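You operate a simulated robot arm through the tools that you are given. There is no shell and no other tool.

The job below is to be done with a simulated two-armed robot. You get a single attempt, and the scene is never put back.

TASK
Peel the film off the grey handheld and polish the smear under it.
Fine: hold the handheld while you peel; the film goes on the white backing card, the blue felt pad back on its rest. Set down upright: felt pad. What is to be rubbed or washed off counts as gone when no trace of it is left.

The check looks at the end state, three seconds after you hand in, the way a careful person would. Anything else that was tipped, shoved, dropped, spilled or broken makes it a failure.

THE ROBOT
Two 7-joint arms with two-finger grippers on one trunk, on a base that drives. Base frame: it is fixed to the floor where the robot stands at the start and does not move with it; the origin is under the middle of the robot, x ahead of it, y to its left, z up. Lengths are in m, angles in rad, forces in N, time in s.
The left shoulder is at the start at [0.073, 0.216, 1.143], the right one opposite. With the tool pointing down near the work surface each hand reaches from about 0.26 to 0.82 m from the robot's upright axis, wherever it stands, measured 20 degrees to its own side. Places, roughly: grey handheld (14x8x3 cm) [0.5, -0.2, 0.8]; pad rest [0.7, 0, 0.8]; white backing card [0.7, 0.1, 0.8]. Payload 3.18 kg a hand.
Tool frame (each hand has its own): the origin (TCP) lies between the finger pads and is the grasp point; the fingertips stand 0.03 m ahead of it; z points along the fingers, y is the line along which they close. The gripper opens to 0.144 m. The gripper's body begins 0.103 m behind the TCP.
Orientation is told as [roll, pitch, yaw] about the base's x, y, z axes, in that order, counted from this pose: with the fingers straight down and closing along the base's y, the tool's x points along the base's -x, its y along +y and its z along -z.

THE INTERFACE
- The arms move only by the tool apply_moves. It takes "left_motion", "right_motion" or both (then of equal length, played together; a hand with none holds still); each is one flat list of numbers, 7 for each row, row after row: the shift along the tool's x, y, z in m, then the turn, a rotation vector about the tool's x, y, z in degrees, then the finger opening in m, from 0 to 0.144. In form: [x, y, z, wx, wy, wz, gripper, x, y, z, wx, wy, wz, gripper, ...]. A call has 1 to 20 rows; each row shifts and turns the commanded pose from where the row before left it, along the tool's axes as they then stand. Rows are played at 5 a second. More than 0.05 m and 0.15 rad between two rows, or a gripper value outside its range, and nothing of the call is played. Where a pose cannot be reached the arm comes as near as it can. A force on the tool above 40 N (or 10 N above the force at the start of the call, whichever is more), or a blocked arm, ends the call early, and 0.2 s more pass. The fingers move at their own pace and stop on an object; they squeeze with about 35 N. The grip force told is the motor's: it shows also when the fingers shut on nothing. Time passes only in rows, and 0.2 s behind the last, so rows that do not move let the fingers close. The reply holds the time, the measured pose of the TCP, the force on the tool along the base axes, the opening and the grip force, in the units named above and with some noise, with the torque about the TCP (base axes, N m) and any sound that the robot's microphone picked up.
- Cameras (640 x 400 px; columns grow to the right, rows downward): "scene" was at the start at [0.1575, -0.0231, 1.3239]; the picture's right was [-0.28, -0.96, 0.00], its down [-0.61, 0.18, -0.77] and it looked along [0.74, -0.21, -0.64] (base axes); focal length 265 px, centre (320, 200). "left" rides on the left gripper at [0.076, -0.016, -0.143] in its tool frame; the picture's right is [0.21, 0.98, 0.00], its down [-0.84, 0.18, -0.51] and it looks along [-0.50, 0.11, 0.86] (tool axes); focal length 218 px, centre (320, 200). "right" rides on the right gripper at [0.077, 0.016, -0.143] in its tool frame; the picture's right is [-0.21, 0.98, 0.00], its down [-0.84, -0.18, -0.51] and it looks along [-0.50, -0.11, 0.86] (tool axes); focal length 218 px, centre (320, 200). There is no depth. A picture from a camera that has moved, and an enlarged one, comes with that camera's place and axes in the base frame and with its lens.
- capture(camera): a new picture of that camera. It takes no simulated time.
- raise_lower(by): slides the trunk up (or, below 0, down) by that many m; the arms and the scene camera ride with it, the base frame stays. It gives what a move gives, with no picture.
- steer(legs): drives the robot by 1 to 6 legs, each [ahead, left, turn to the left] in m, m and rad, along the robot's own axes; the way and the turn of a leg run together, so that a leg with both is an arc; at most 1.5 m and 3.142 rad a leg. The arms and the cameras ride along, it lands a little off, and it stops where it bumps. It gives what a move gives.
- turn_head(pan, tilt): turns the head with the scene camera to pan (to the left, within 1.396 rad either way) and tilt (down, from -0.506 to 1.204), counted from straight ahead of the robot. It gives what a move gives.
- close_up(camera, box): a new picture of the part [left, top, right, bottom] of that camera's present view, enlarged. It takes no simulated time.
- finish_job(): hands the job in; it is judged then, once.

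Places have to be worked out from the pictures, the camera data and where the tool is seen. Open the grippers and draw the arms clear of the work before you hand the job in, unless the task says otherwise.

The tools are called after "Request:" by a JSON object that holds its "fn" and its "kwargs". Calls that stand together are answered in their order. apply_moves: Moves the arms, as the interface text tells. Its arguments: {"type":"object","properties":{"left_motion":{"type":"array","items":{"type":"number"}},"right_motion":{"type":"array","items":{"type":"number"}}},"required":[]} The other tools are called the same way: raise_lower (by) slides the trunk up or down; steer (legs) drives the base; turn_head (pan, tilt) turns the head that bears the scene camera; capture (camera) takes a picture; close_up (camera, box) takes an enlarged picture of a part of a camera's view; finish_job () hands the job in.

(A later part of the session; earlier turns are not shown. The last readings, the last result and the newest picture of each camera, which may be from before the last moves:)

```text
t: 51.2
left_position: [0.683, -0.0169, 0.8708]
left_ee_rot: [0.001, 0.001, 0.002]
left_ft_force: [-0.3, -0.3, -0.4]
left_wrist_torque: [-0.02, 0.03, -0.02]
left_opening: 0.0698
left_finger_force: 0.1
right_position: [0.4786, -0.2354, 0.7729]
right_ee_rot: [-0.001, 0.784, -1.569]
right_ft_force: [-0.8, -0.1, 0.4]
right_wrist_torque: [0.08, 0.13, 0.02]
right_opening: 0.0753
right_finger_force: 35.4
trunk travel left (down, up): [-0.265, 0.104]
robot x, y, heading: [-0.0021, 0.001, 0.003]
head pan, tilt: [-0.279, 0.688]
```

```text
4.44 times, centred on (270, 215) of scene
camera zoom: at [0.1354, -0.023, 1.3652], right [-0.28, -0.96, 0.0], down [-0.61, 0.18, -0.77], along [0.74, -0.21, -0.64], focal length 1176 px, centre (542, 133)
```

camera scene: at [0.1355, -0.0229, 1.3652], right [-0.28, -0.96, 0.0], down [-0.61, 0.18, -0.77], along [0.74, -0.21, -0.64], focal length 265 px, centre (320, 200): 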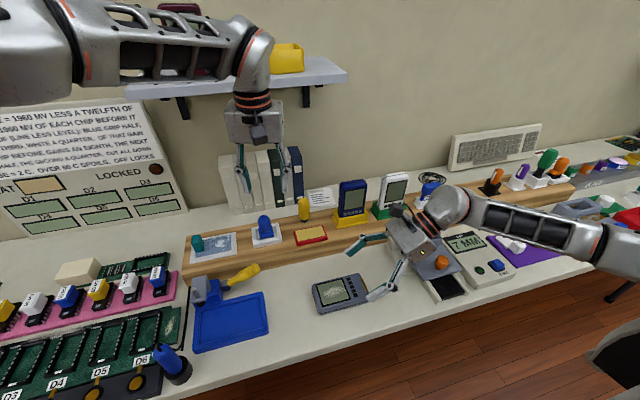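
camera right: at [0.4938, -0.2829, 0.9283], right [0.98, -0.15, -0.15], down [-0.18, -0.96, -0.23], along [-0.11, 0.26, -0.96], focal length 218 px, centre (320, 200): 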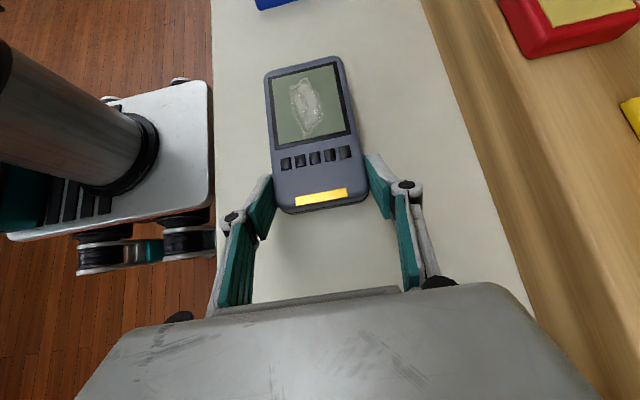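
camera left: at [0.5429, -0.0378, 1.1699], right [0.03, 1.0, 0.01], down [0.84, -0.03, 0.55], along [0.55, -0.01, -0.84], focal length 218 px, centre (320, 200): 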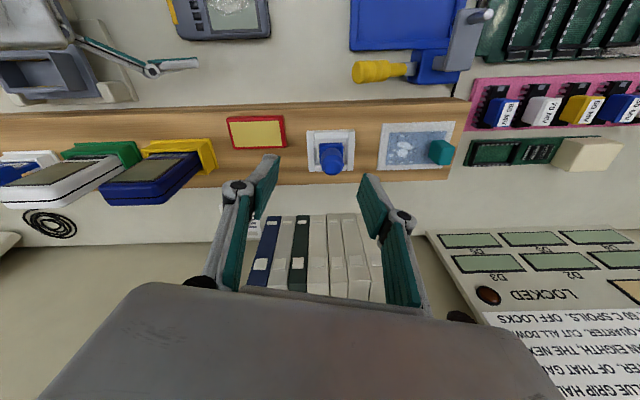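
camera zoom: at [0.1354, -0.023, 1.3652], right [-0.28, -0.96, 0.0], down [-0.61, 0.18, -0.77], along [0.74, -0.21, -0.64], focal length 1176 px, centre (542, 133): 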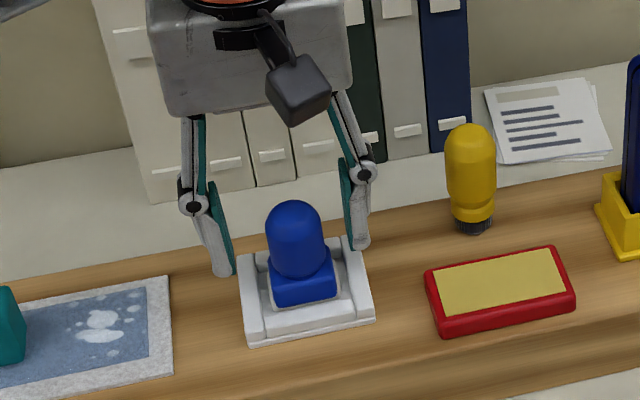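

The knob is about 2.7 mm to -y of the hand's axis, so I correct that and close on the knob.

Request:
{"fn": "apply_moves", "kwargs": {"left_motion": [0, -0.0027, 0.001, 0, 0, 0, 0.07, 0, 0, 0, 0, 0, 0, 0.055, 0, 0, 0, 0, 0, 0, 0.042, 0, 0, 0, 0, 0, 0, 0.03, 0, 0, 0, 0, 0, 0, 0.022, 0, 0, 0, 0, 0, 0, 0.022]}}

Request:
{"fn": "close_up", "kwargs": {"camera": "left", "box": [240, 100, 400, 240]}}

Request:
{"fn": "close_up", "kwargs": {"camera": "scene", "box": [200, 170, 340, 260]}}

```text
t: 52.6
left_position: [0.6805, -0.0212, 0.8707]
left_ee_rot: [0.001, 0.001, 0.003]
left_ft_force: [-0.6, -0.7, 0.1]
left_wrist_torque: [0.03, -0.01, 0.02]
left_opening: 0.0327
left_finger_force: 35.1
right_position: [0.4795, -0.2357, 0.7728]
right_ee_rot: [0.0, 0.783, -1.568]
right_ft_force: [-0.4, -0.6, 0.6]
right_wrist_torque: [0.01, 0.1, 0.0]
right_opening: 0.0751
right_finger_force: 35.2
trunk travel left (down, up): [-0.265, 0.104]
robot x, y, heading: [-0.0005, 0.0001, -0.001]
head pan, tilt: [-0.279, 0.688]
```

```text
2.86 times, centred on (320, 170) of left
camera zoom: at [0.6052, -0.037, 1.0128], right [-0.21, 0.98, 0.0], down [0.84, 0.18, 0.51], along [0.5, 0.11, -0.86], focal length 624 px, centre (320, 286)
```

zoom: 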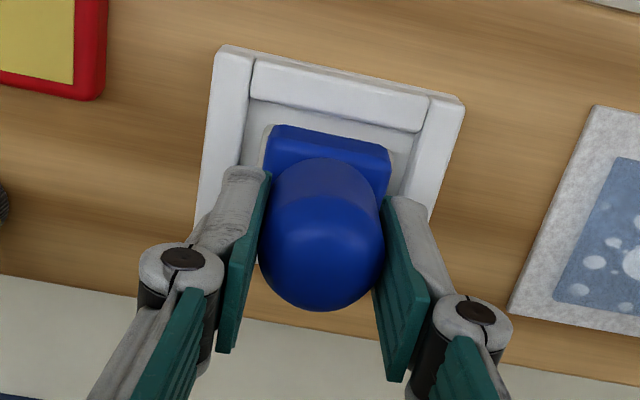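

```text
4.44 times, centred on (270, 215) of scene
camera zoom: at [0.1355, -0.023, 1.3652], right [-0.28, -0.96, 0.0], down [-0.61, 0.18, -0.77], along [0.74, -0.21, -0.64], focal length 1176 px, centre (542, 133)
```

zoom: 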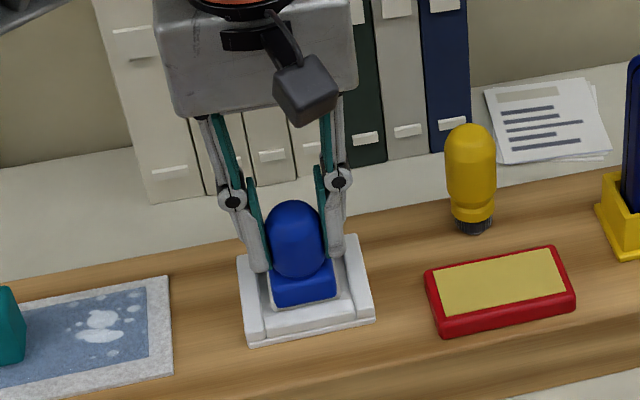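

The knob is gripped (opening 0.0327) and the pad hasn't shifted in its rest. I lift it straight up 6 cm.

Request:
{"fn": "apply_moves", "kwargs": {"left_motion": [0, 0, -0.01, 0, 0, 0, 0.022, 0, 0, -0.02, 0, 0, 0, 0.022, 0, 0, -0.03, 0, 0, 0, 0.022, 0, 0, 0, 0, 0, 0, 0.022]}}

Request:
{"fn": "close_up", "kwargs": {"camera": "left", "box": [220, 90, 420, 260]}}

Request:
{"fn": "close_up", "kwargs": {"camera": "scene", "box": [200, 160, 340, 260]}}

```text
t: 53.6
left_position: [0.683, -0.0213, 0.9295]
left_ee_rot: [0.0, 0.002, 0.001]
left_ft_force: [0.6, -0.9, -1.4]
left_wrist_torque: [0.0, 0.01, 0.03]
left_opening: 0.0331
left_finger_force: 34.9
right_position: [0.4781, -0.2354, 0.7735]
right_ee_rot: [0.0, 0.785, -1.568]
right_ft_force: [-0.6, -0.6, 2.0]
right_wrist_torque: [0.08, 0.12, 0.07]
right_opening: 0.0751
right_finger_force: 35.0
trunk travel left (down, up): [-0.265, 0.104]
robot x, y, heading: [-0.0009, -0.0019, 0.003]
head pan, tilt: [-0.279, 0.688]
```

```text
2.35 times, centred on (320, 175) of left
camera zoom: at [0.6059, -0.0386, 1.0719], right [-0.21, 0.98, 0.0], down [0.84, 0.18, 0.51], along [0.5, 0.11, -0.86], focal length 514 px, centre (320, 259)
```

zoom: 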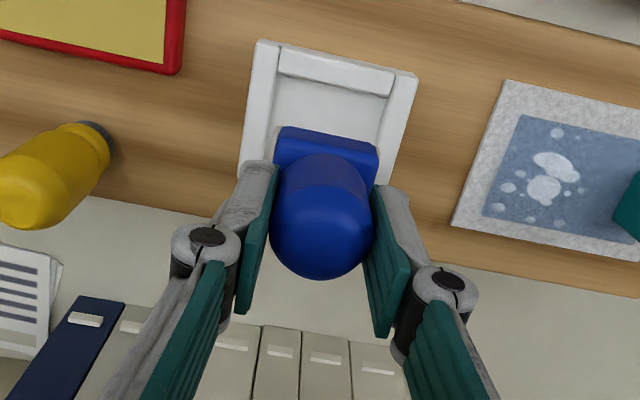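

```text
4.00 times, centred on (270, 210) of scene
camera zoom: at [0.1355, -0.0231, 1.3652], right [-0.28, -0.96, 0.0], down [-0.61, 0.18, -0.77], along [0.74, -0.21, -0.64], focal length 1059 px, centre (520, 160)
```

zoom: 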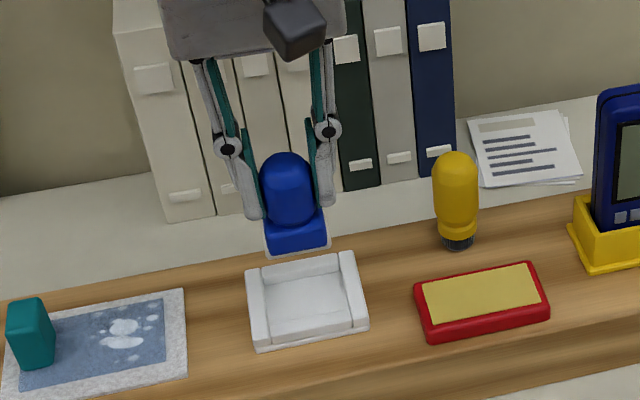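

The pad is lifted cleanly and the rest stayed in place. The pad bottom is about 58 mm below the TCP. I carry it over the screen at about (0.477, -0.155).

Request:
{"fn": "apply_moves", "kwargs": {"left_motion": [0.0342, -0.0223, 0, 0, 0, 0, 0.022, 0.0342, -0.0223, 0, 0, 0, 0, 0.022, 0.0342, -0.0223, 0, 0, 0, 0, 0.022, 0.0342, -0.0223, 0, 0, 0, 0, 0.022, 0.0342, -0.0223, 0, 0, 0, 0, 0.022, 0.0342, -0.0223, 0, 0, 0, 0, 0.022, 0, 0, 0, 0, 0, 0, 0.022]}}

Request:
{"fn": "capture", "kwargs": {"camera": "right"}}

Request:
{"fn": "close_up", "kwargs": {"camera": "scene", "box": [270, 190, 430, 320]}}

Request:
{"fn": "capture", "kwargs": {"camera": "left"}}

```text
t: 55.2
left_position: [0.4919, -0.1377, 0.922]
left_ee_rot: [-0.002, 0.02, 0.042]
left_ft_force: [-0.6, 0.1, -1.1]
left_wrist_torque: [0.01, 0.0, -0.01]
left_opening: 0.0332
left_finger_force: 35.3
right_position: [0.4783, -0.2369, 0.7739]
right_ee_rot: [0.001, 0.783, -1.569]
right_ft_force: [-0.9, -0.1, 0.8]
right_wrist_torque: [0.04, 0.05, 0.04]
right_opening: 0.0755
right_finger_force: 34.8
trunk travel left (down, up): [-0.265, 0.104]
robot x, y, heading: [-0.0002, -0.0005, 0.003]
head pan, tilt: [-0.279, 0.688]
```

```text
taken
camera right: at [0.4937, -0.283, 0.9283], right [0.98, -0.15, -0.15], down [-0.18, -0.96, -0.23], along [-0.11, 0.26, -0.96], focal length 218 px, centre (320, 200)
```

right: 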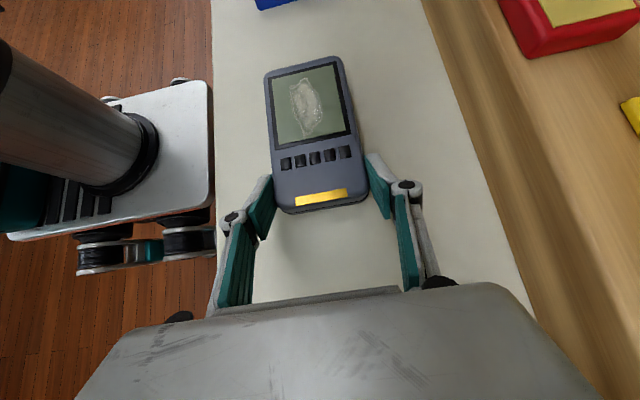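

```text
3.08 times, centred on (350, 255) of scene
camera zoom: at [0.1355, -0.0231, 1.3652], right [-0.28, -0.96, 0.0], down [-0.61, 0.18, -0.77], along [0.74, -0.21, -0.64], focal length 814 px, centre (228, 31)
```

zoom: 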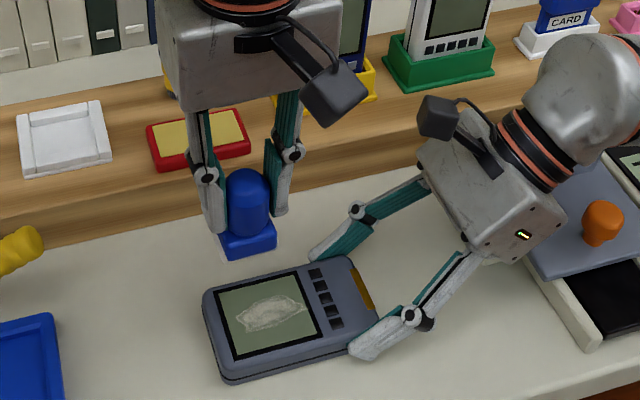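

```text
taken
camera left: at [0.4176, -0.157, 1.0656], right [-0.25, 0.97, 0.0], down [0.84, 0.22, 0.49], along [0.47, 0.12, -0.87], focal length 218 px, centre (320, 200)
```

left: 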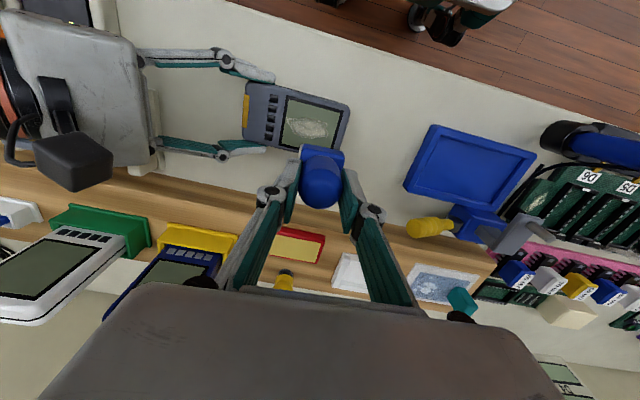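

The left hand reads short of the target, at (0.492, -0.138, 0.922) with a slight yaw. I let it settle and read again.

Request:
{"fn": "apply_moves", "kwargs": {"left_motion": [0, 0, 0, 0, 0, 0, 0.022, 0, 0, 0, 0, 0, 0, 0.022]}}

```text
t: 55.8
left_position: [0.4905, -0.1382, 0.9213]
left_ee_rot: [-0.003, 0.019, 0.04]
left_ft_force: [-0.7, -0.5, -0.6]
left_wrist_torque: [-0.02, -0.01, 0.02]
left_opening: 0.0328
left_finger_force: 35.1
right_position: [0.479, -0.2351, 0.7735]
right_ee_rot: [0.0, 0.783, -1.57]
right_ft_force: [-1.0, -0.4, 1.3]
right_wrist_torque: [-0.04, 0.08, 0.01]
right_opening: 0.0754
right_finger_force: 35.1
trunk travel left (down, up): [-0.265, 0.104]
robot x, y, heading: [-0.001, -0.0013, -0.002]
head pan, tilt: [-0.279, 0.688]
```

It's steady there, so likely a wrist limit at this height. At the peel the hand reached this area lower down, so I move down 3 cm and see if it tracks.

Request:
{"fn": "apply_moves", "kwargs": {"left_motion": [0, 0, 0.015, 0, 0, 0, 0.022, 0, 0, 0.015, 0, 0, 0, 0.022, 0, 0, 0, 0, 0, 0, 0.022]}}

```text
t: 56.6
left_position: [0.4922, -0.1431, 0.9044]
left_ee_rot: [-0.012, 0.003, 0.036]
left_ft_force: [-0.2, 0.2, -1.7]
left_wrist_torque: [-0.01, -0.01, 0.05]
left_opening: 0.033
left_finger_force: 34.9
right_position: [0.4786, -0.2365, 0.7739]
right_ee_rot: [-0.002, 0.783, -1.569]
right_ft_force: [0.2, 0.1, 1.1]
right_wrist_torque: [0.05, 0.1, 0.04]
right_opening: 0.0753
right_finger_force: 35.2
trunk travel left (down, up): [-0.265, 0.104]
robot x, y, heading: [-0.0016, -0.0011, -0.001]
head pan, tilt: [-0.279, 0.688]
```

It only partly follows. Positive yaw should move the wrist away from its limit, so I turn the hand +12° while holding position and check tracking.

Request:
{"fn": "apply_moves", "kwargs": {"left_motion": [0, 0, 0, 0, 0, -6, 0.022, 0, 0, 0, 0, 0, -6, 0.022, 0, 0, 0, 0, 0, 0, 0.022]}}

```text
t: 57.4
left_position: [0.4923, -0.141, 0.9003]
left_ee_rot: [-0.005, 0.007, 0.246]
left_ft_force: [-1.0, 0.0, -1.1]
left_wrist_torque: [-0.01, 0.01, 0.01]
left_opening: 0.033
left_finger_force: 34.6
right_position: [0.4778, -0.2352, 0.7728]
right_ee_rot: [0.0, 0.784, -1.569]
right_ft_force: [-0.4, 1.1, 1.0]
right_wrist_torque: [0.06, 0.06, -0.02]
right_opening: 0.0753
right_finger_force: 34.9
trunk travel left (down, up): [-0.265, 0.104]
robot x, y, heading: [-0.0016, 0.0014, 0.004]
head pan, tilt: [-0.279, 0.688]
```

The yaw tracked without trouble. Now I shift by (-15, -14) mm to centre the pad over the smear.

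Request:
{"fn": "apply_moves", "kwargs": {"left_motion": [0.018, -0.0099, 0, 0, 0, 0, 0.022, 0, 0, 0, 0, 0, 0, 0.022]}}

Request:
{"fn": "close_up", "kwargs": {"camera": "scene", "box": [270, 190, 430, 320]}}

Request:
{"fn": "capture", "kwargs": {"camera": "left"}}

Request:
{"fn": "capture", "kwargs": {"camera": "right"}}

```text
t: 58.2
left_position: [0.4914, -0.14, 0.8961]
left_ee_rot: [-0.004, 0.021, 0.285]
left_ft_force: [0.6, 0.3, -1.4]
left_wrist_torque: [-0.01, 0.01, -0.01]
left_opening: 0.0329
left_finger_force: 34.8
right_position: [0.4784, -0.2359, 0.7733]
right_ee_rot: [0.0, 0.783, -1.569]
right_ft_force: [-0.2, -0.9, 0.7]
right_wrist_torque: [0.12, -0.01, 0.01]
right_opening: 0.0751
right_finger_force: 35.0
trunk travel left (down, up): [-0.265, 0.104]
robot x, y, heading: [-0.0008, -0.0013, 0.001]
head pan, tilt: [-0.279, 0.688]
stopped in row 2 (left hand): the arm was blocked; the commanded pose is now the measured one
```

```text
3.08 times, centred on (350, 255) of scene
camera zoom: at [0.1359, -0.0226, 1.3652], right [-0.28, -0.96, 0.0], down [-0.61, 0.18, -0.77], along [0.74, -0.21, -0.64], focal length 814 px, centre (228, 31)
```

zoom: 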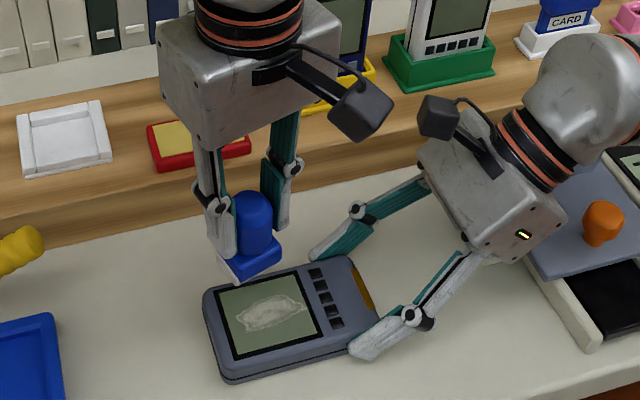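

```text
taken
camera left: at [0.4241, -0.1761, 1.0415], right [-0.48, 0.88, 0.0], down [0.77, 0.42, 0.49], along [0.43, 0.23, -0.87], focal length 218 px, centre (320, 200)
```

left: 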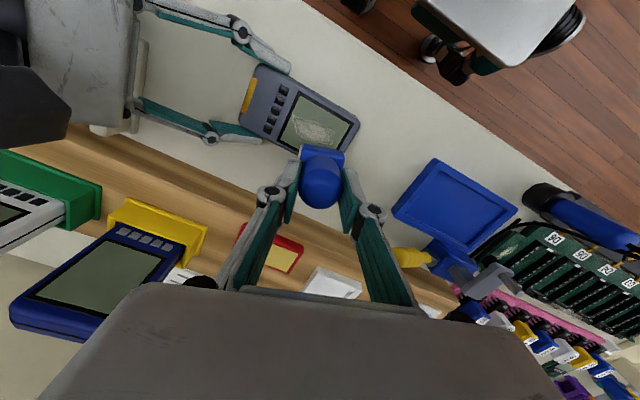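

```text
taken
camera right: at [0.4941, -0.2829, 0.9283], right [0.98, -0.15, -0.15], down [-0.18, -0.96, -0.23], along [-0.11, 0.26, -0.96], focal length 218 px, centre (320, 200)
```

right: 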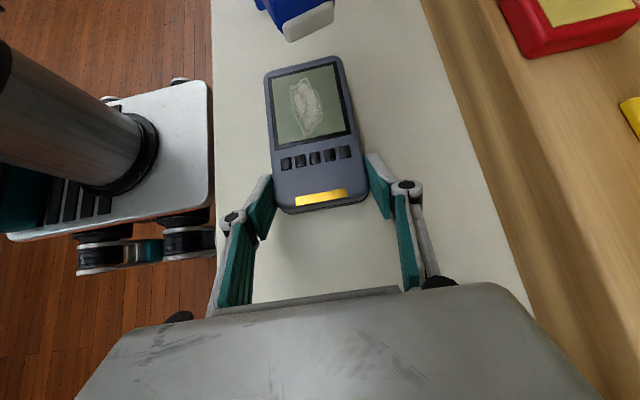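

The arm reports being blocked, with no force at the tool, so a link further up may be touching something. I look at the full scene to find it.

Request:
{"fn": "capture", "kwargs": {"camera": "scene"}}

```text
taken
camera scene: at [0.1359, -0.0226, 1.3652], right [-0.28, -0.96, 0.0], down [-0.61, 0.18, -0.77], along [0.74, -0.21, -0.64], focal length 265 px, centre (320, 200)
```

scene: 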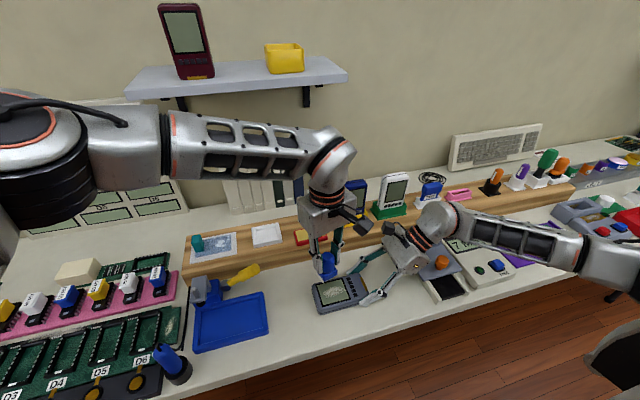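

The left elbow now rides close to the head. The path from the start pose to the tab kept a better elbow posture, so I back out: up, then over to the start-like pose, and I'll re-approach from there.

Request:
{"fn": "apply_moves", "kwargs": {"left_motion": [0, 0, -0.03, 0, 0, 0, 0.022, 0, 0.01, -0.035, 0, 0, 0, 0.022, 0, 0.015, -0.035, 0, 0, 0, 0.022, 0.0026, 0.0369, -0.015, 0, 0, 0, 0.022, 0.0026, 0.0369, -0.015, 0, 0, 0, 0.022, 0.0026, 0.0369, -0.015, 0, 0, 0, 0.022, 0.0026, 0.0369, -0.015, 0, 0, 0, 0.022, 0.0026, 0.0369, -0.015, 0, 0, 0, 0.022, 0, 0, 0, 0, 0, 0, 0.022]}}

```text
t: 60.2
left_position: [0.4169, 0.0585, 1.0738]
left_ee_rot: [-0.007, 0.017, 0.276]
left_ft_force: [-0.4, -0.3, -0.8]
left_wrist_torque: [0.02, 0.01, -0.02]
left_opening: 0.0329
left_finger_force: 35.4
right_position: [0.4782, -0.2362, 0.7739]
right_ee_rot: [-0.001, 0.783, -1.568]
right_ft_force: [0.2, -0.7, 0.3]
right_wrist_torque: [-0.17, 0.11, 0.0]
right_opening: 0.0752
right_finger_force: 35.3
trunk travel left (down, up): [-0.265, 0.104]
robot x, y, heading: [-0.0048, -0.0026, 0.003]
head pan, tilt: [-0.279, 0.688]
```

That tracked well. I rotate back to yaw 0 and level, then view the arm posture.

Request:
{"fn": "apply_moves", "kwargs": {"left_motion": [0, 0, 0, 0, 0, 7.9, 0.022, 0, 0, 0, 0, 0, 7.9, 0.022, 0, 0, -0.03, -0.4, -1.0, 0, 0.022, 0, 0, -0.02, 0, 0, 0, 0.022, 0, 0, 0, 0, 0, 0, 0.022]}}

Request:
{"fn": "capture", "kwargs": {"camera": "scene"}}

```text
t: 61.4
left_position: [0.4193, 0.0569, 1.1223]
left_ee_rot: [-0.004, -0.003, 0.0]
left_ft_force: [0.1, 0.8, -1.1]
left_wrist_torque: [-0.02, 0.04, 0.0]
left_opening: 0.033
left_finger_force: 35.0
right_position: [0.4784, -0.2364, 0.7738]
right_ee_rot: [0.001, 0.782, -1.568]
right_ft_force: [0.0, -1.4, 1.6]
right_wrist_torque: [0.07, 0.1, 0.1]
right_opening: 0.0754
right_finger_force: 35.1
trunk travel left (down, up): [-0.265, 0.104]
robot x, y, heading: [0.0004, 0.0034, -0.001]
head pan, tilt: [-0.279, 0.688]
```

```text
taken
camera scene: at [0.1355, -0.0231, 1.3652], right [-0.28, -0.96, 0.0], down [-0.61, 0.18, -0.77], along [0.74, -0.21, -0.64], focal length 265 px, centre (320, 200)
```

scene: 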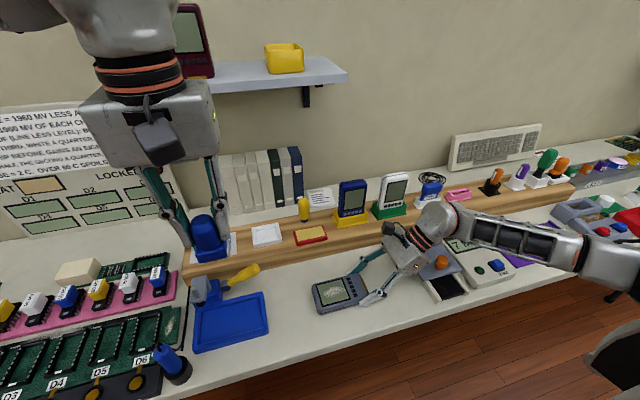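

The posture looks like the start again. I re-approach along the earlier path in two parts, checking that the arm tracks.

Request:
{"fn": "apply_moves", "kwargs": {"left_motion": [-0.0098, -0.0337, 0.0283, 0, 0, 0, 0.022, -0.0098, -0.0337, 0.0283, 0, 0, 0, 0.022, -0.0098, -0.0337, 0.0283, 0, 0, 0, 0.022, -0.0098, -0.0337, 0.0283, 0, 0, 0, 0.022, 0, 0, 0, 0, 0, 0, 0.022]}}

Request:
{"fn": "capture", "kwargs": {"camera": "scene"}}

```text
t: 62.6
left_position: [0.4574, -0.0826, 1.0131]
left_ee_rot: [-0.005, -0.002, 0.0]
left_ft_force: [0.4, -0.6, -0.6]
left_wrist_torque: [0.01, -0.07, 0.0]
left_opening: 0.0329
left_finger_force: 35.1
right_position: [0.4784, -0.2369, 0.774]
right_ee_rot: [0.0, 0.784, -1.568]
right_ft_force: [0.3, 0.3, 0.5]
right_wrist_torque: [0.21, 0.03, -0.01]
right_opening: 0.0754
right_finger_force: 35.3
trunk travel left (down, up): [-0.265, 0.104]
robot x, y, heading: [0.0002, -0.0023, 0.0]
head pan, tilt: [-0.279, 0.688]
```

```text
taken
camera scene: at [0.1355, -0.0228, 1.3652], right [-0.28, -0.96, 0.0], down [-0.61, 0.18, -0.77], along [0.74, -0.21, -0.64], focal length 265 px, centre (320, 200)
```

scene: 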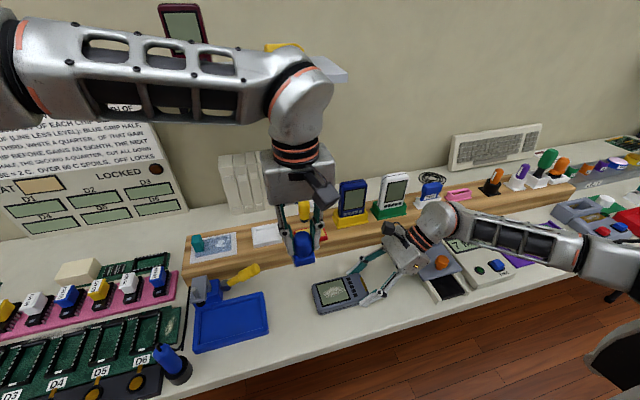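

Tracking is exact. I continue to about (0.477, -0.14, 0.93).

Request:
{"fn": "apply_moves", "kwargs": {"left_motion": [-0.0065, -0.019, 0.0277, 0, 0, 0, 0.022, -0.0065, -0.019, 0.0277, 0, 0, 0, 0.022, -0.0065, -0.019, 0.0277, 0, 0, 0, 0.022, 0, 0, 0, 0, 0, 0, 0.022]}}

Request:
{"fn": "capture", "kwargs": {"camera": "scene"}}

```text
t: 63.6
left_position: [0.481, -0.1348, 0.928]
left_ee_rot: [-0.006, -0.002, 0.002]
left_ft_force: [1.2, 0.2, 0.0]
left_wrist_torque: [-0.03, -0.02, -0.03]
left_opening: 0.0329
left_finger_force: 34.8
right_position: [0.4782, -0.2354, 0.7743]
right_ee_rot: [-0.002, 0.784, -1.57]
right_ft_force: [-0.6, 1.5, 0.6]
right_wrist_torque: [0.03, 0.11, -0.07]
right_opening: 0.0752
right_finger_force: 34.9
trunk travel left (down, up): [-0.265, 0.104]
robot x, y, heading: [-0.0003, 0.0008, 0.005]
head pan, tilt: [-0.279, 0.688]
```

```text
taken
camera scene: at [0.1356, -0.023, 1.3652], right [-0.28, -0.96, 0.0], down [-0.61, 0.18, -0.77], along [0.74, -0.21, -0.64], focal length 265 px, centre (320, 200)
```

scene: 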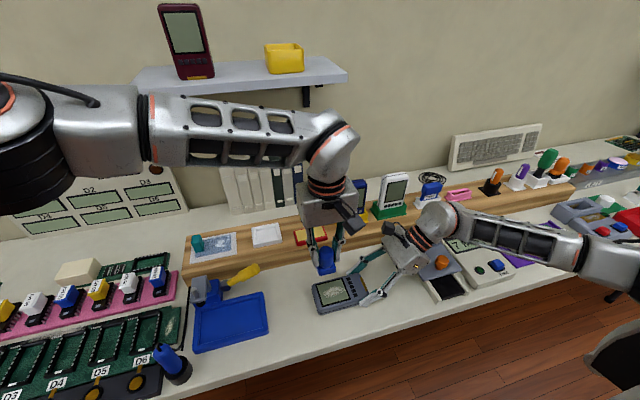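

The left arm again starts to lag near y ≈ -0.135, so its elbow blocks reaching further across. I'll shift the robot about 12 cm to its right so the work lies in front of the left arm. First the right hand releases and rises, and the left hand backs off with the pad.

Request:
{"fn": "apply_moves", "kwargs": {"left_motion": [0, 0.01, -0.02, 0, 0, 0, 0.022, 0, 0.02, -0.03, 0, 0, 0, 0.022, 0, 0.025, -0.03, 0, 0, 0, 0.022, 0, 0.03, -0.02, 0, 0, 0, 0.022, 0, 0.03, -0.01, 0, 0, 0, 0.022, 0, 0.02, 0, 0, 0, 0, 0.022, 0, 0, 0, 0, 0, 0, 0.022], "right_motion": [0, 0, 0, 0, 0, 0, 0.09, 0, 0, 0, 0, 0, 0, 0.12, 0, 0, 0, 0, 0, 0, 0.12, 0.014, 0, -0.014, 0, 0, 0, 0.12, 0.0283, 0, -0.0283, 0, 0, 0, 0.12, 0.0283, 0, -0.0283, 0, 0, 0, 0.12, 0.02, 0, -0.02, 0, 0, 0, 0.12]}}

Request:
{"fn": "capture", "kwargs": {"camera": "scene"}}

Request:
{"fn": "capture", "kwargs": {"camera": "right"}}

```text
t: 65.2
left_position: [0.4798, -0.0011, 1.0365]
left_ee_rot: [-0.004, -0.004, -0.001]
left_ft_force: [0.0, -0.7, -2.3]
left_wrist_torque: [0.0, -0.01, -0.02]
left_opening: 0.0329
left_finger_force: 35.3
right_position: [0.4767, -0.2351, 0.9014]
right_ee_rot: [0.002, 0.784, -1.569]
right_ft_force: [0.7, 0.5, 0.3]
right_wrist_torque: [-0.02, 0.03, -0.01]
right_opening: 0.1202
right_finger_force: 0.1
trunk travel left (down, up): [-0.265, 0.104]
robot x, y, heading: [0.0013, 0.0026, -0.001]
head pan, tilt: [-0.279, 0.688]
```

```text
taken
camera scene: at [0.1355, -0.0232, 1.3652], right [-0.28, -0.96, 0.0], down [-0.61, 0.18, -0.77], along [0.74, -0.21, -0.64], focal length 265 px, centre (320, 200)
```

scene: 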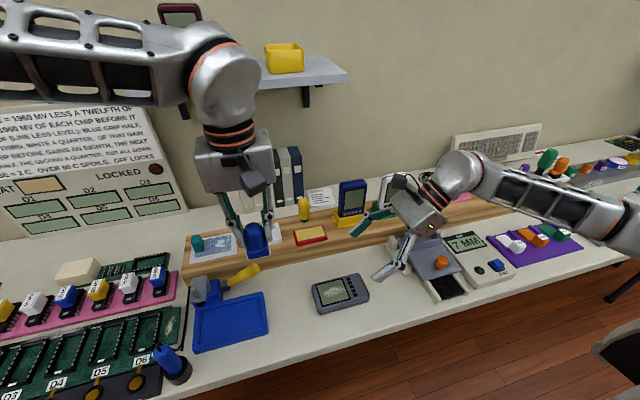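

```text
taken
camera right: at [0.4939, -0.2828, 1.0559], right [0.98, -0.15, -0.15], down [-0.18, -0.96, -0.23], along [-0.11, 0.26, -0.96], focal length 218 px, centre (320, 200)
```

right: 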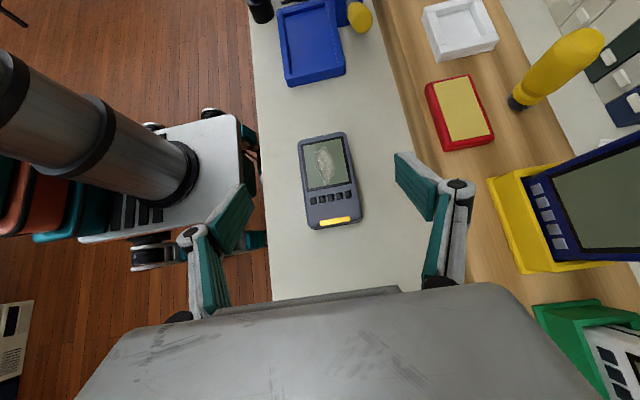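

Both hands are clear and the handheld hasn't moved. I drive the base 12 cm to its right.

Request:
{"fn": "steer", "kwargs": {"legs": [[0, -0.12, 0]]}}

Request:
{"fn": "capture", "kwargs": {"camera": "scene"}}

```text
t: 66.9
left_position: [0.4794, -0.1202, 1.035]
left_ee_rot: [-0.002, -0.003, -0.001]
left_ft_force: [0.3, 0.0, -1.5]
left_wrist_torque: [0.02, -0.03, 0.0]
left_opening: 0.033
left_finger_force: 34.8
right_position: [0.4793, -0.3549, 0.8998]
right_ee_rot: [0.0, 0.782, -1.566]
right_ft_force: [-0.4, -0.9, 0.4]
right_wrist_torque: [0.02, -0.03, 0.02]
right_opening: 0.1197
right_finger_force: 0.1
trunk travel left (down, up): [-0.265, 0.104]
robot x, y, heading: [0.0012, -0.1198, -0.004]
head pan, tilt: [-0.279, 0.688]
```

```text
taken
camera scene: at [0.1357, -0.1429, 1.3652], right [-0.28, -0.96, 0.0], down [-0.61, 0.18, -0.77], along [0.74, -0.21, -0.64], focal length 265 px, centre (320, 200)
```

scene: 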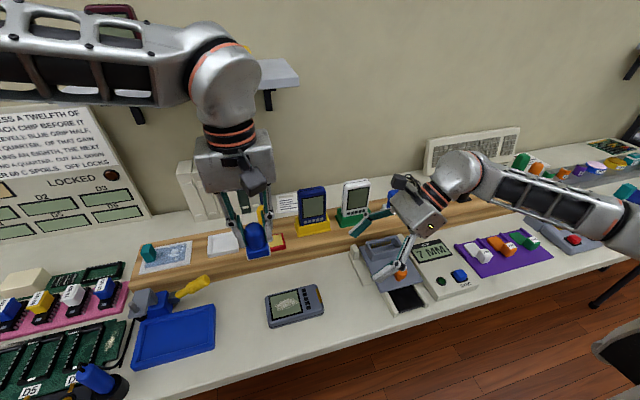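

The robot moved exactly 12 cm. I bring the right hand back over the handheld's -y end and most of the way down.

Request:
{"fn": "apply_moves", "kwargs": {"right_motion": [0.028, 0, 0.028, 0, 0, 0, 0.12, 0.028, 0, 0.028, 0, 0, 0, 0.12, 0.028, 0, 0.028, 0, 0, 0, 0.12, -0.025, 0, 0.025, 0, 0, 0, 0.12, -0.025, 0, 0.025, 0, 0, 0, 0.12, -0.015, 0, 0.015, 0, 0, 0, 0.12, 0, 0, 0, 0, 0, 0, 0.12]}}

Request:
{"fn": "capture", "kwargs": {"camera": "right"}}

Request:
{"fn": "close_up", "kwargs": {"camera": "scene", "box": [240, 190, 440, 340]}}

```text
t: 68.5
left_position: [0.4797, -0.1204, 1.0352]
left_ee_rot: [-0.005, -0.002, 0.0]
left_ft_force: [0.1, -0.1, -0.7]
left_wrist_torque: [-0.04, -0.03, 0.01]
left_opening: 0.0329
left_finger_force: 34.9
right_position: [0.4763, -0.2378, 0.808]
right_ee_rot: [-0.001, 0.784, -1.567]
right_ft_force: [-0.6, -0.4, -0.1]
right_wrist_torque: [0.02, 0.02, -0.03]
right_opening: 0.1198
right_finger_force: 0.1
trunk travel left (down, up): [-0.265, 0.104]
robot x, y, heading: [0.0006, -0.1191, 0.0]
head pan, tilt: [-0.279, 0.688]
```

```text
taken
camera right: at [0.4927, -0.284, 0.9632], right [0.98, -0.14, -0.15], down [-0.18, -0.96, -0.23], along [-0.11, 0.26, -0.96], focal length 218 px, centre (320, 200)
```

right: 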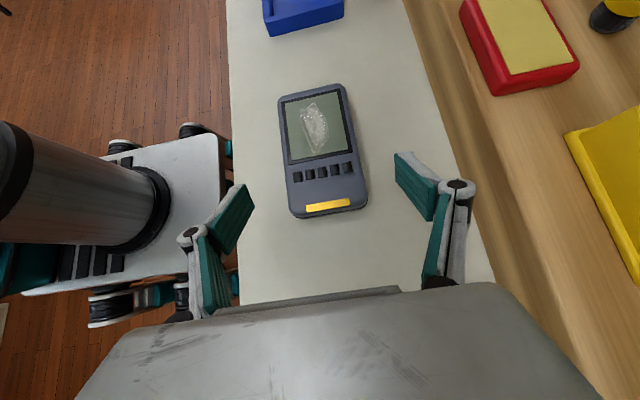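

```text
2.67 times, centred on (340, 265) of scene
camera zoom: at [0.1356, -0.1422, 1.3653], right [-0.28, -0.96, 0.0], down [-0.61, 0.17, -0.77], along [0.74, -0.21, -0.64], focal length 706 px, centre (267, 27)
```

zoom: 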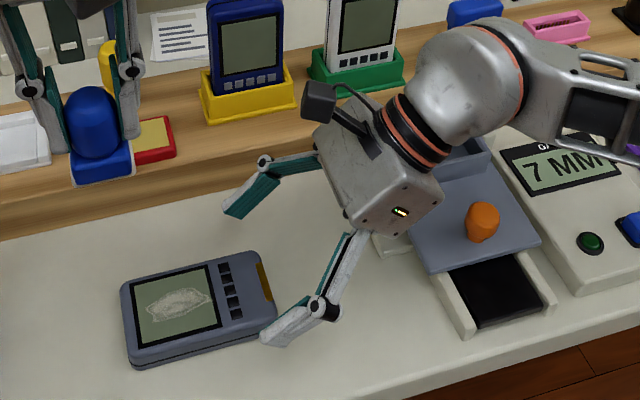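

It's aligned as before. I go down the last 3.4 cm and close on the handheld.

Request:
{"fn": "apply_moves", "kwargs": {"right_motion": [-0.0117, 0.0008, 0.0127, 0, 0, 0, 0.12, -0.0117, 0.0008, 0.0127, 0, 0, 0, 0.12, 0, 0, 0, 0, 0, 0, 0.12, 0, 0, 0, 0, 0, 0, 0.1, 0, 0, 0, 0, 0, 0, 0.085, 0, 0, 0, 0, 0, 0, 0.07, 0, 0, 0, 0, 0, 0, 0.06, 0, 0, 0, 0, 0, 0, 0.06]}}

Request:
{"fn": "capture", "kwargs": {"camera": "right"}}

```text
t: 70.3
left_position: [0.481, -0.1205, 1.0356]
left_ee_rot: [-0.004, -0.002, 0.002]
left_ft_force: [-0.1, -0.4, -1.8]
left_wrist_torque: [0.0, -0.02, -0.01]
left_opening: 0.0327
left_finger_force: 35.0
right_position: [0.4781, -0.236, 0.7744]
right_ee_rot: [0.0, 0.784, -1.568]
right_ft_force: [-0.4, 0.0, 0.2]
right_wrist_torque: [0.07, 0.03, -0.02]
right_opening: 0.0754
right_finger_force: 34.7
trunk travel left (down, up): [-0.265, 0.104]
robot x, y, heading: [-0.0031, -0.1207, 0.001]
head pan, tilt: [-0.279, 0.688]
```

```text
taken
camera right: at [0.4941, -0.2826, 0.9288], right [0.98, -0.14, -0.15], down [-0.18, -0.96, -0.23], along [-0.11, 0.26, -0.96], focal length 218 px, centre (320, 200)
```

right: 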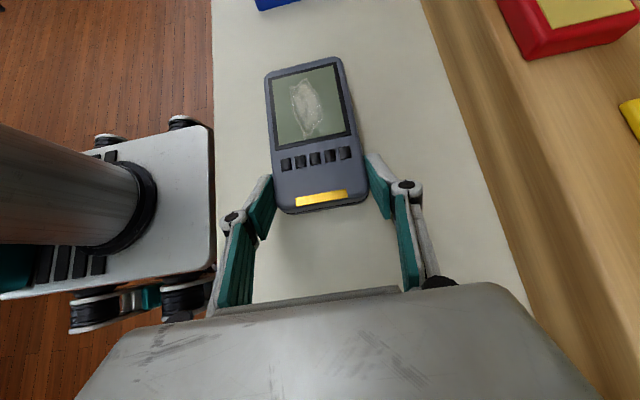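

The handheld is held again. I zoom with the right camera to locate the smear and screen edges precisely.

Request:
{"fn": "close_up", "kwargs": {"camera": "right", "box": [250, 40, 390, 220]}}

Request:
{"fn": "close_up", "kwargs": {"camera": "scene", "box": [250, 270, 350, 340]}}

```text
2.22 times, centred on (320, 130) of right
camera zoom: at [0.4941, -0.2826, 0.9288], right [0.98, -0.14, -0.15], down [-0.18, -0.96, -0.23], along [-0.11, 0.26, -0.96], focal length 485 px, centre (320, 356)
```

zoom: 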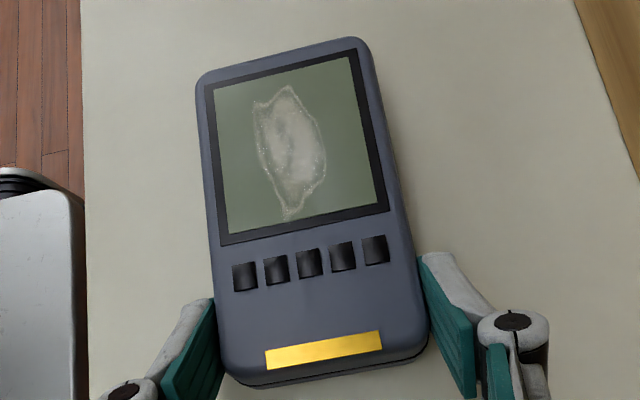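

```text
5.71 times, centred on (300, 305) of scene
camera zoom: at [0.1357, -0.1423, 1.3652], right [-0.28, -0.96, 0.0], down [-0.61, 0.17, -0.77], along [0.74, -0.21, -0.64], focal length 1513 px, centre (434, -400)
```

zoom: 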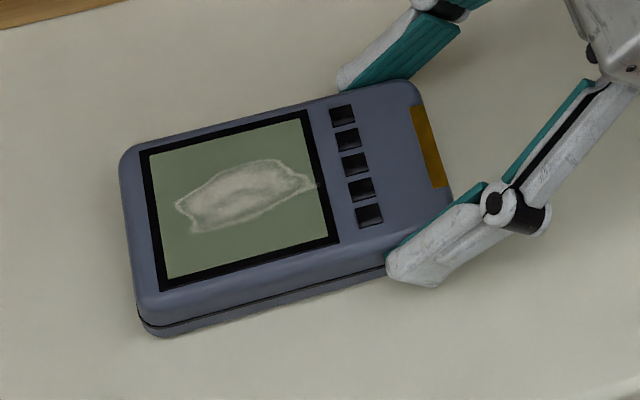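

The smear spans x 0.465-0.490 and y -0.188 to -0.129, and the pad is about 4 cm square. I bring the pad above (0.4775, -0.155) at TCP z ≈ 0.90.

Request:
{"fn": "apply_moves", "kwargs": {"left_motion": [0.0009, -0.0086, 0.034, 0, 0, 0, 0.022, 0.0009, -0.0086, 0.034, 0, 0, 0, 0.022, 0.0009, -0.0086, 0.034, 0, 0, 0, 0.022, 0.0009, -0.0086, 0.034, 0, 0, 0, 0.022, 0, 0, 0, 0, 0, 0, 0.022]}}

Request:
{"fn": "capture", "kwargs": {"camera": "right"}}

Request:
{"fn": "close_up", "kwargs": {"camera": "scene", "box": [230, 190, 390, 340]}}

Request:
{"fn": "close_up", "kwargs": {"camera": "left", "box": [240, 80, 400, 230]}}

```text
t: 71.5
left_position: [0.477, -0.1567, 0.9004]
left_ee_rot: [-0.005, -0.004, 0.002]
left_ft_force: [0.1, 0.8, -0.9]
left_wrist_torque: [0.02, -0.05, 0.0]
left_opening: 0.0329
left_finger_force: 34.4
right_position: [0.4785, -0.2358, 0.7732]
right_ee_rot: [0.0, 0.785, -1.568]
right_ft_force: [-0.9, -0.1, 0.1]
right_wrist_torque: [0.08, 0.07, 0.02]
right_opening: 0.0753
right_finger_force: 35.2
trunk travel left (down, up): [-0.265, 0.104]
robot x, y, heading: [-0.002, -0.1183, 0.002]
head pan, tilt: [-0.279, 0.688]
```

```text
taken
camera right: at [0.4941, -0.2825, 0.9289], right [0.98, -0.14, -0.15], down [-0.18, -0.96, -0.23], along [-0.11, 0.26, -0.96], focal length 218 px, centre (320, 200)
```

right: 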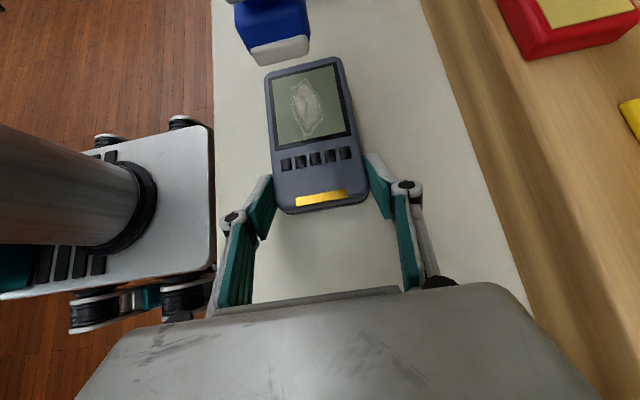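

```text
2.67 times, centred on (310, 265) of scene
camera zoom: at [0.1356, -0.1423, 1.3652], right [-0.28, -0.96, 0.0], down [-0.61, 0.17, -0.77], along [0.74, -0.21, -0.64], focal length 706 px, centre (347, 27)
```

zoom: 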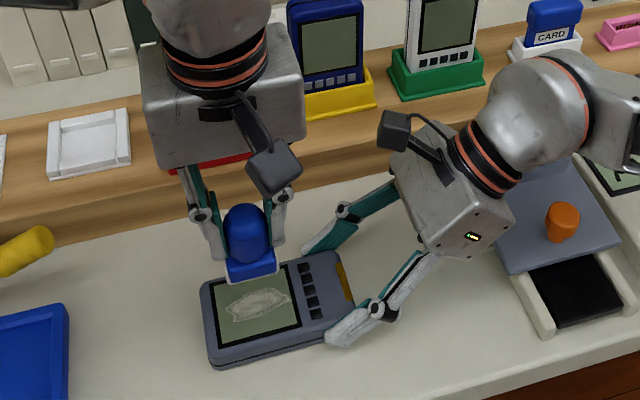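

```text
2.67 times, centred on (320, 155) of left
camera zoom: at [0.3999, -0.1725, 1.0424], right [-0.21, 0.98, -0.01], down [0.84, 0.18, 0.51], along [0.5, 0.1, -0.86], focal length 582 px, centre (320, 320)
```

zoom: 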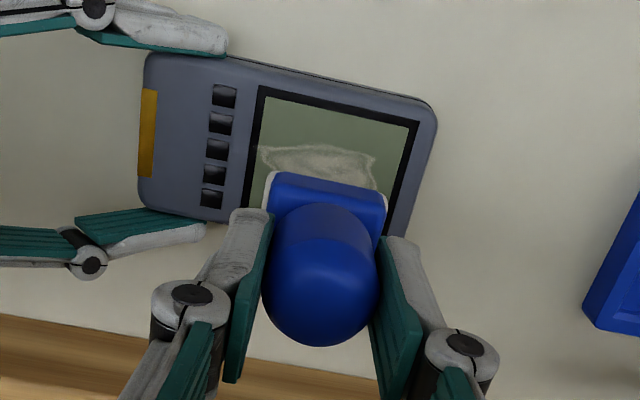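

It tracks exactly now. I lower the pad to TCP z ≈ 0.845, then in small steps to contact.

Request:
{"fn": "apply_moves", "kwargs": {"left_motion": [0, 0, 0.03, 0, 0, 0, 0.022, 0, 0, 0.025, 0, 0, 0, 0.022, 0, 0, 0, 0, 0, 0, 0.022]}}

Request:
{"fn": "capture", "kwargs": {"camera": "right"}}

Request:
{"fn": "close_up", "kwargs": {"camera": "scene", "box": [230, 190, 390, 340]}}

```text
t: 72.3
left_position: [0.4795, -0.1557, 0.8448]
left_ee_rot: [-0.005, -0.004, 0.002]
left_ft_force: [0.7, 0.8, -0.8]
left_wrist_torque: [0.02, 0.01, -0.01]
left_opening: 0.033
left_finger_force: 35.2
right_position: [0.4794, -0.2355, 0.774]
right_ee_rot: [0.001, 0.784, -1.567]
right_ft_force: [0.4, 1.0, -0.7]
right_wrist_torque: [0.07, 0.06, -0.02]
right_opening: 0.0752
right_finger_force: 35.6
trunk travel left (down, up): [-0.265, 0.104]
robot x, y, heading: [-0.0007, -0.1178, 0.0]
head pan, tilt: [-0.279, 0.688]
```

```text
taken
camera right: at [0.4941, -0.2826, 0.9289], right [0.98, -0.14, -0.15], down [-0.18, -0.96, -0.23], along [-0.11, 0.26, -0.96], focal length 218 px, centre (320, 200)
```

right: 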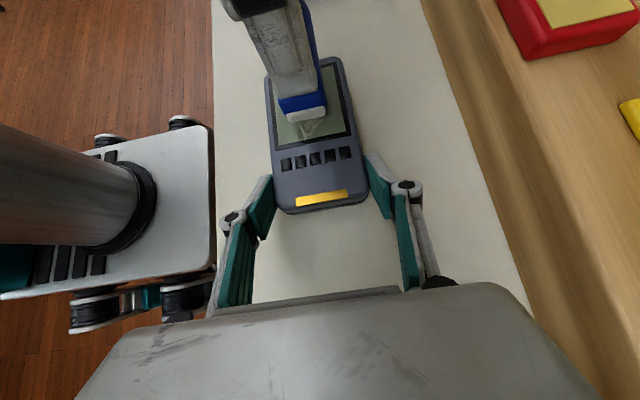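

```text
2.67 times, centred on (310, 265) of scene
camera zoom: at [0.1357, -0.1423, 1.3652], right [-0.28, -0.96, 0.0], down [-0.61, 0.17, -0.77], along [0.74, -0.21, -0.64], focal length 706 px, centre (347, 27)
```

zoom: 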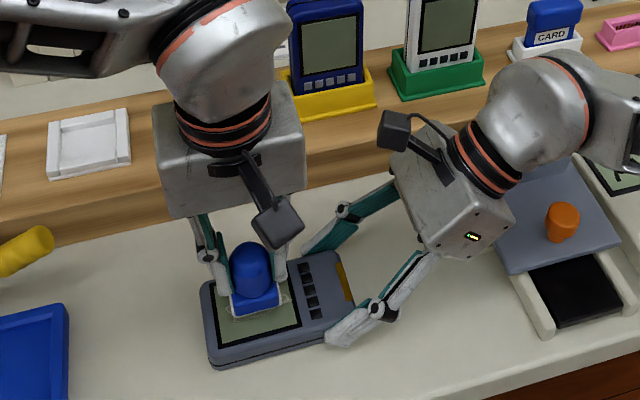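

The pad is centred on the smear in x and about 1.5 cm above the screen. I lower it toward contact.

Request:
{"fn": "apply_moves", "kwargs": {"left_motion": [0, 0, 0.007, 0, 0, 0, 0.022, 0, 0, 0.003, 0, 0, 0, 0.022, 0, 0, 0, 0, 0, 0, 0.022]}}

```text
t: 73.1
left_position: [0.4772, -0.1558, 0.834]
left_ee_rot: [-0.004, -0.004, 0.001]
left_ft_force: [0.6, 0.0, -0.6]
left_wrist_torque: [-0.01, 0.03, 0.02]
left_opening: 0.0331
left_finger_force: 34.7
right_position: [0.479, -0.2361, 0.7738]
right_ee_rot: [0.001, 0.783, -1.569]
right_ft_force: [-0.6, -0.5, 0.4]
right_wrist_torque: [0.08, 0.04, 0.04]
right_opening: 0.0751
right_finger_force: 34.9
trunk travel left (down, up): [-0.265, 0.104]
robot x, y, heading: [-0.0009, -0.1165, 0.0]
head pan, tilt: [-0.279, 0.688]
```

Request:
{"fn": "apply_moves", "kwargs": {"left_motion": [0, 0, 0.002, 0, 0, 0, 0.022, 0, 0, 0.002, 0, 0, 0, 0.022, 0, 0, 0, 0, 0, 0, 0.022]}}

```text
t: 73.9
left_position: [0.4779, -0.1565, 0.8334]
left_ee_rot: [-0.007, -0.006, 0.001]
left_ft_force: [-4.8, 6.0, 32.2]
left_wrist_torque: [0.17, 0.44, 0.0]
left_opening: 0.0329
left_finger_force: 34.9
right_position: [0.4789, -0.2373, 0.7736]
right_ee_rot: [0.002, 0.781, -1.566]
right_ft_force: [6.5, 1.3, -10.7]
right_wrist_torque: [0.51, 0.2, -0.61]
right_opening: 0.0755
right_finger_force: 35.0
trunk travel left (down, up): [-0.265, 0.104]
robot x, y, heading: [-0.0017, -0.1146, 0.001]
head pan, tilt: [-0.279, 0.688]
```

Contact at 32 N is too firm, so I back off about 2 mm to a light press.

Request:
{"fn": "apply_moves", "kwargs": {"left_motion": [0, 0, -0.0022, 0, 0, 0, 0.022, 0, 0, 0, 0, 0, 0, 0.022]}}

```text
t: 74.5
left_position: [0.4795, -0.1555, 0.8332]
left_ee_rot: [-0.005, -0.006, 0.0]
left_ft_force: [1.4, 1.3, 20.3]
left_wrist_torque: [-0.06, -0.02, 0.01]
left_opening: 0.0329
left_finger_force: 35.0
right_position: [0.4778, -0.2358, 0.7744]
right_ee_rot: [0.0, 0.783, -1.568]
right_ft_force: [3.5, -0.2, -6.3]
right_wrist_torque: [-0.51, 0.04, -0.37]
right_opening: 0.0756
right_finger_force: 34.9
trunk travel left (down, up): [-0.265, 0.104]
robot x, y, heading: [-0.0012, -0.1212, -0.002]
head pan, tilt: [-0.279, 0.688]
```

Request:
{"fn": "apply_moves", "kwargs": {"left_motion": [0, 0, -0.002, 0, 0, 0, 0.022, 0, 0, 0, 0, 0, 0, 0.022]}}

```text
t: 75.1
left_position: [0.4756, -0.1551, 0.8337]
left_ee_rot: [-0.003, -0.002, 0.0]
left_ft_force: [0.2, -0.3, 1.4]
left_wrist_torque: [-0.06, -0.09, -0.01]
left_opening: 0.0329
left_finger_force: 35.0
right_position: [0.4789, -0.2356, 0.7737]
right_ee_rot: [-0.002, 0.783, -1.569]
right_ft_force: [-1.1, 0.3, -1.5]
right_wrist_torque: [-0.25, 0.01, 0.01]
right_opening: 0.0755
right_finger_force: 34.5
trunk travel left (down, up): [-0.265, 0.104]
robot x, y, heading: [0.0006, -0.1188, -0.001]
head pan, tilt: [-0.279, 0.688]
```

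Now about 1.4 N. I press 1.2 mm more for a light load and make slow strokes along y between about -0.141 and -0.171.

Request:
{"fn": "apply_moves", "kwargs": {"left_motion": [0, 0, 0.0012, 0, 0, 0, 0.022, 0, -0.008, 0, 0, 0, 0, 0.022, 0, -0.008, 0, 0, 0, 0, 0.022, 0, 0.01, 0, 0, 0, 0, 0.022, 0, 0.01, 0, 0, 0, 0, 0.022, 0, 0.01, 0, 0, 0, 0, 0.022, 0, -0.01, 0, 0, 0, 0, 0.022, 0, -0.01, 0, 0, 0, 0, 0.022, 0, -0.01, 0, 0, 0, 0, 0.022, 0, 0.01, 0, 0, 0, 0, 0.022, 0, 0.01, 0, 0, 0, 0, 0.022, 0, 0.01, 0, 0, 0, 0, 0.022, 0, 0, 0, 0, 0, 0, 0.022]}}

Request:
{"fn": "capture", "kwargs": {"camera": "right"}}

Request:
{"fn": "close_up", "kwargs": {"camera": "scene", "box": [250, 250, 350, 340]}}

```text
t: 77.9
left_position: [0.477, -0.1416, 0.8335]
left_ee_rot: [-0.007, -0.006, 0.0]
left_ft_force: [0.0, -4.5, 17.7]
left_wrist_torque: [-0.17, 0.04, 0.04]
left_opening: 0.0329
left_finger_force: 34.8
right_position: [0.479, -0.2346, 0.7748]
right_ee_rot: [0.0, 0.782, -1.567]
right_ft_force: [2.8, 6.0, -5.7]
right_wrist_torque: [-0.26, 0.0, -0.35]
right_opening: 0.0756
right_finger_force: 35.1
trunk travel left (down, up): [-0.265, 0.104]
robot x, y, heading: [-0.0013, -0.1193, 0.003]
head pan, tilt: [-0.279, 0.688]
```

```text
taken
camera right: at [0.4938, -0.2824, 0.929], right [0.98, -0.14, -0.15], down [-0.18, -0.96, -0.23], along [-0.11, 0.26, -0.96], focal length 218 px, centre (320, 200)
```

right: 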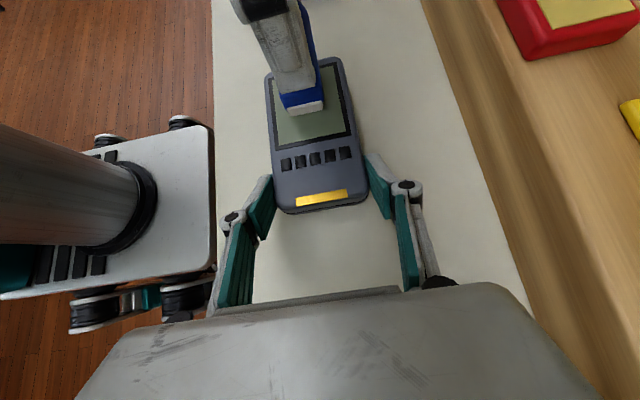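

```text
4.44 times, centred on (300, 295) of scene
camera zoom: at [0.1352, -0.1423, 1.3654], right [-0.28, -0.96, 0.0], down [-0.61, 0.17, -0.77], along [0.74, -0.21, -0.64], focal length 1176 px, centre (409, -222)
```

zoom: 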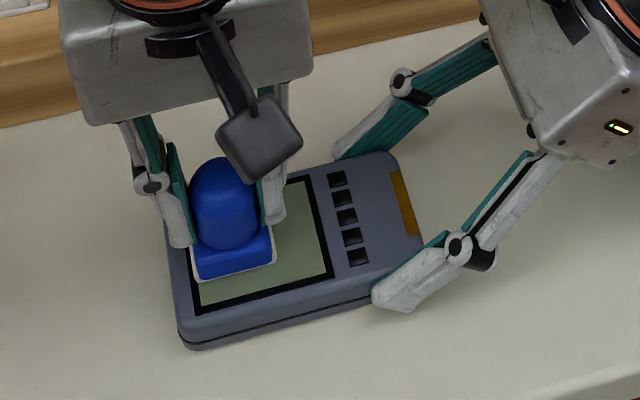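

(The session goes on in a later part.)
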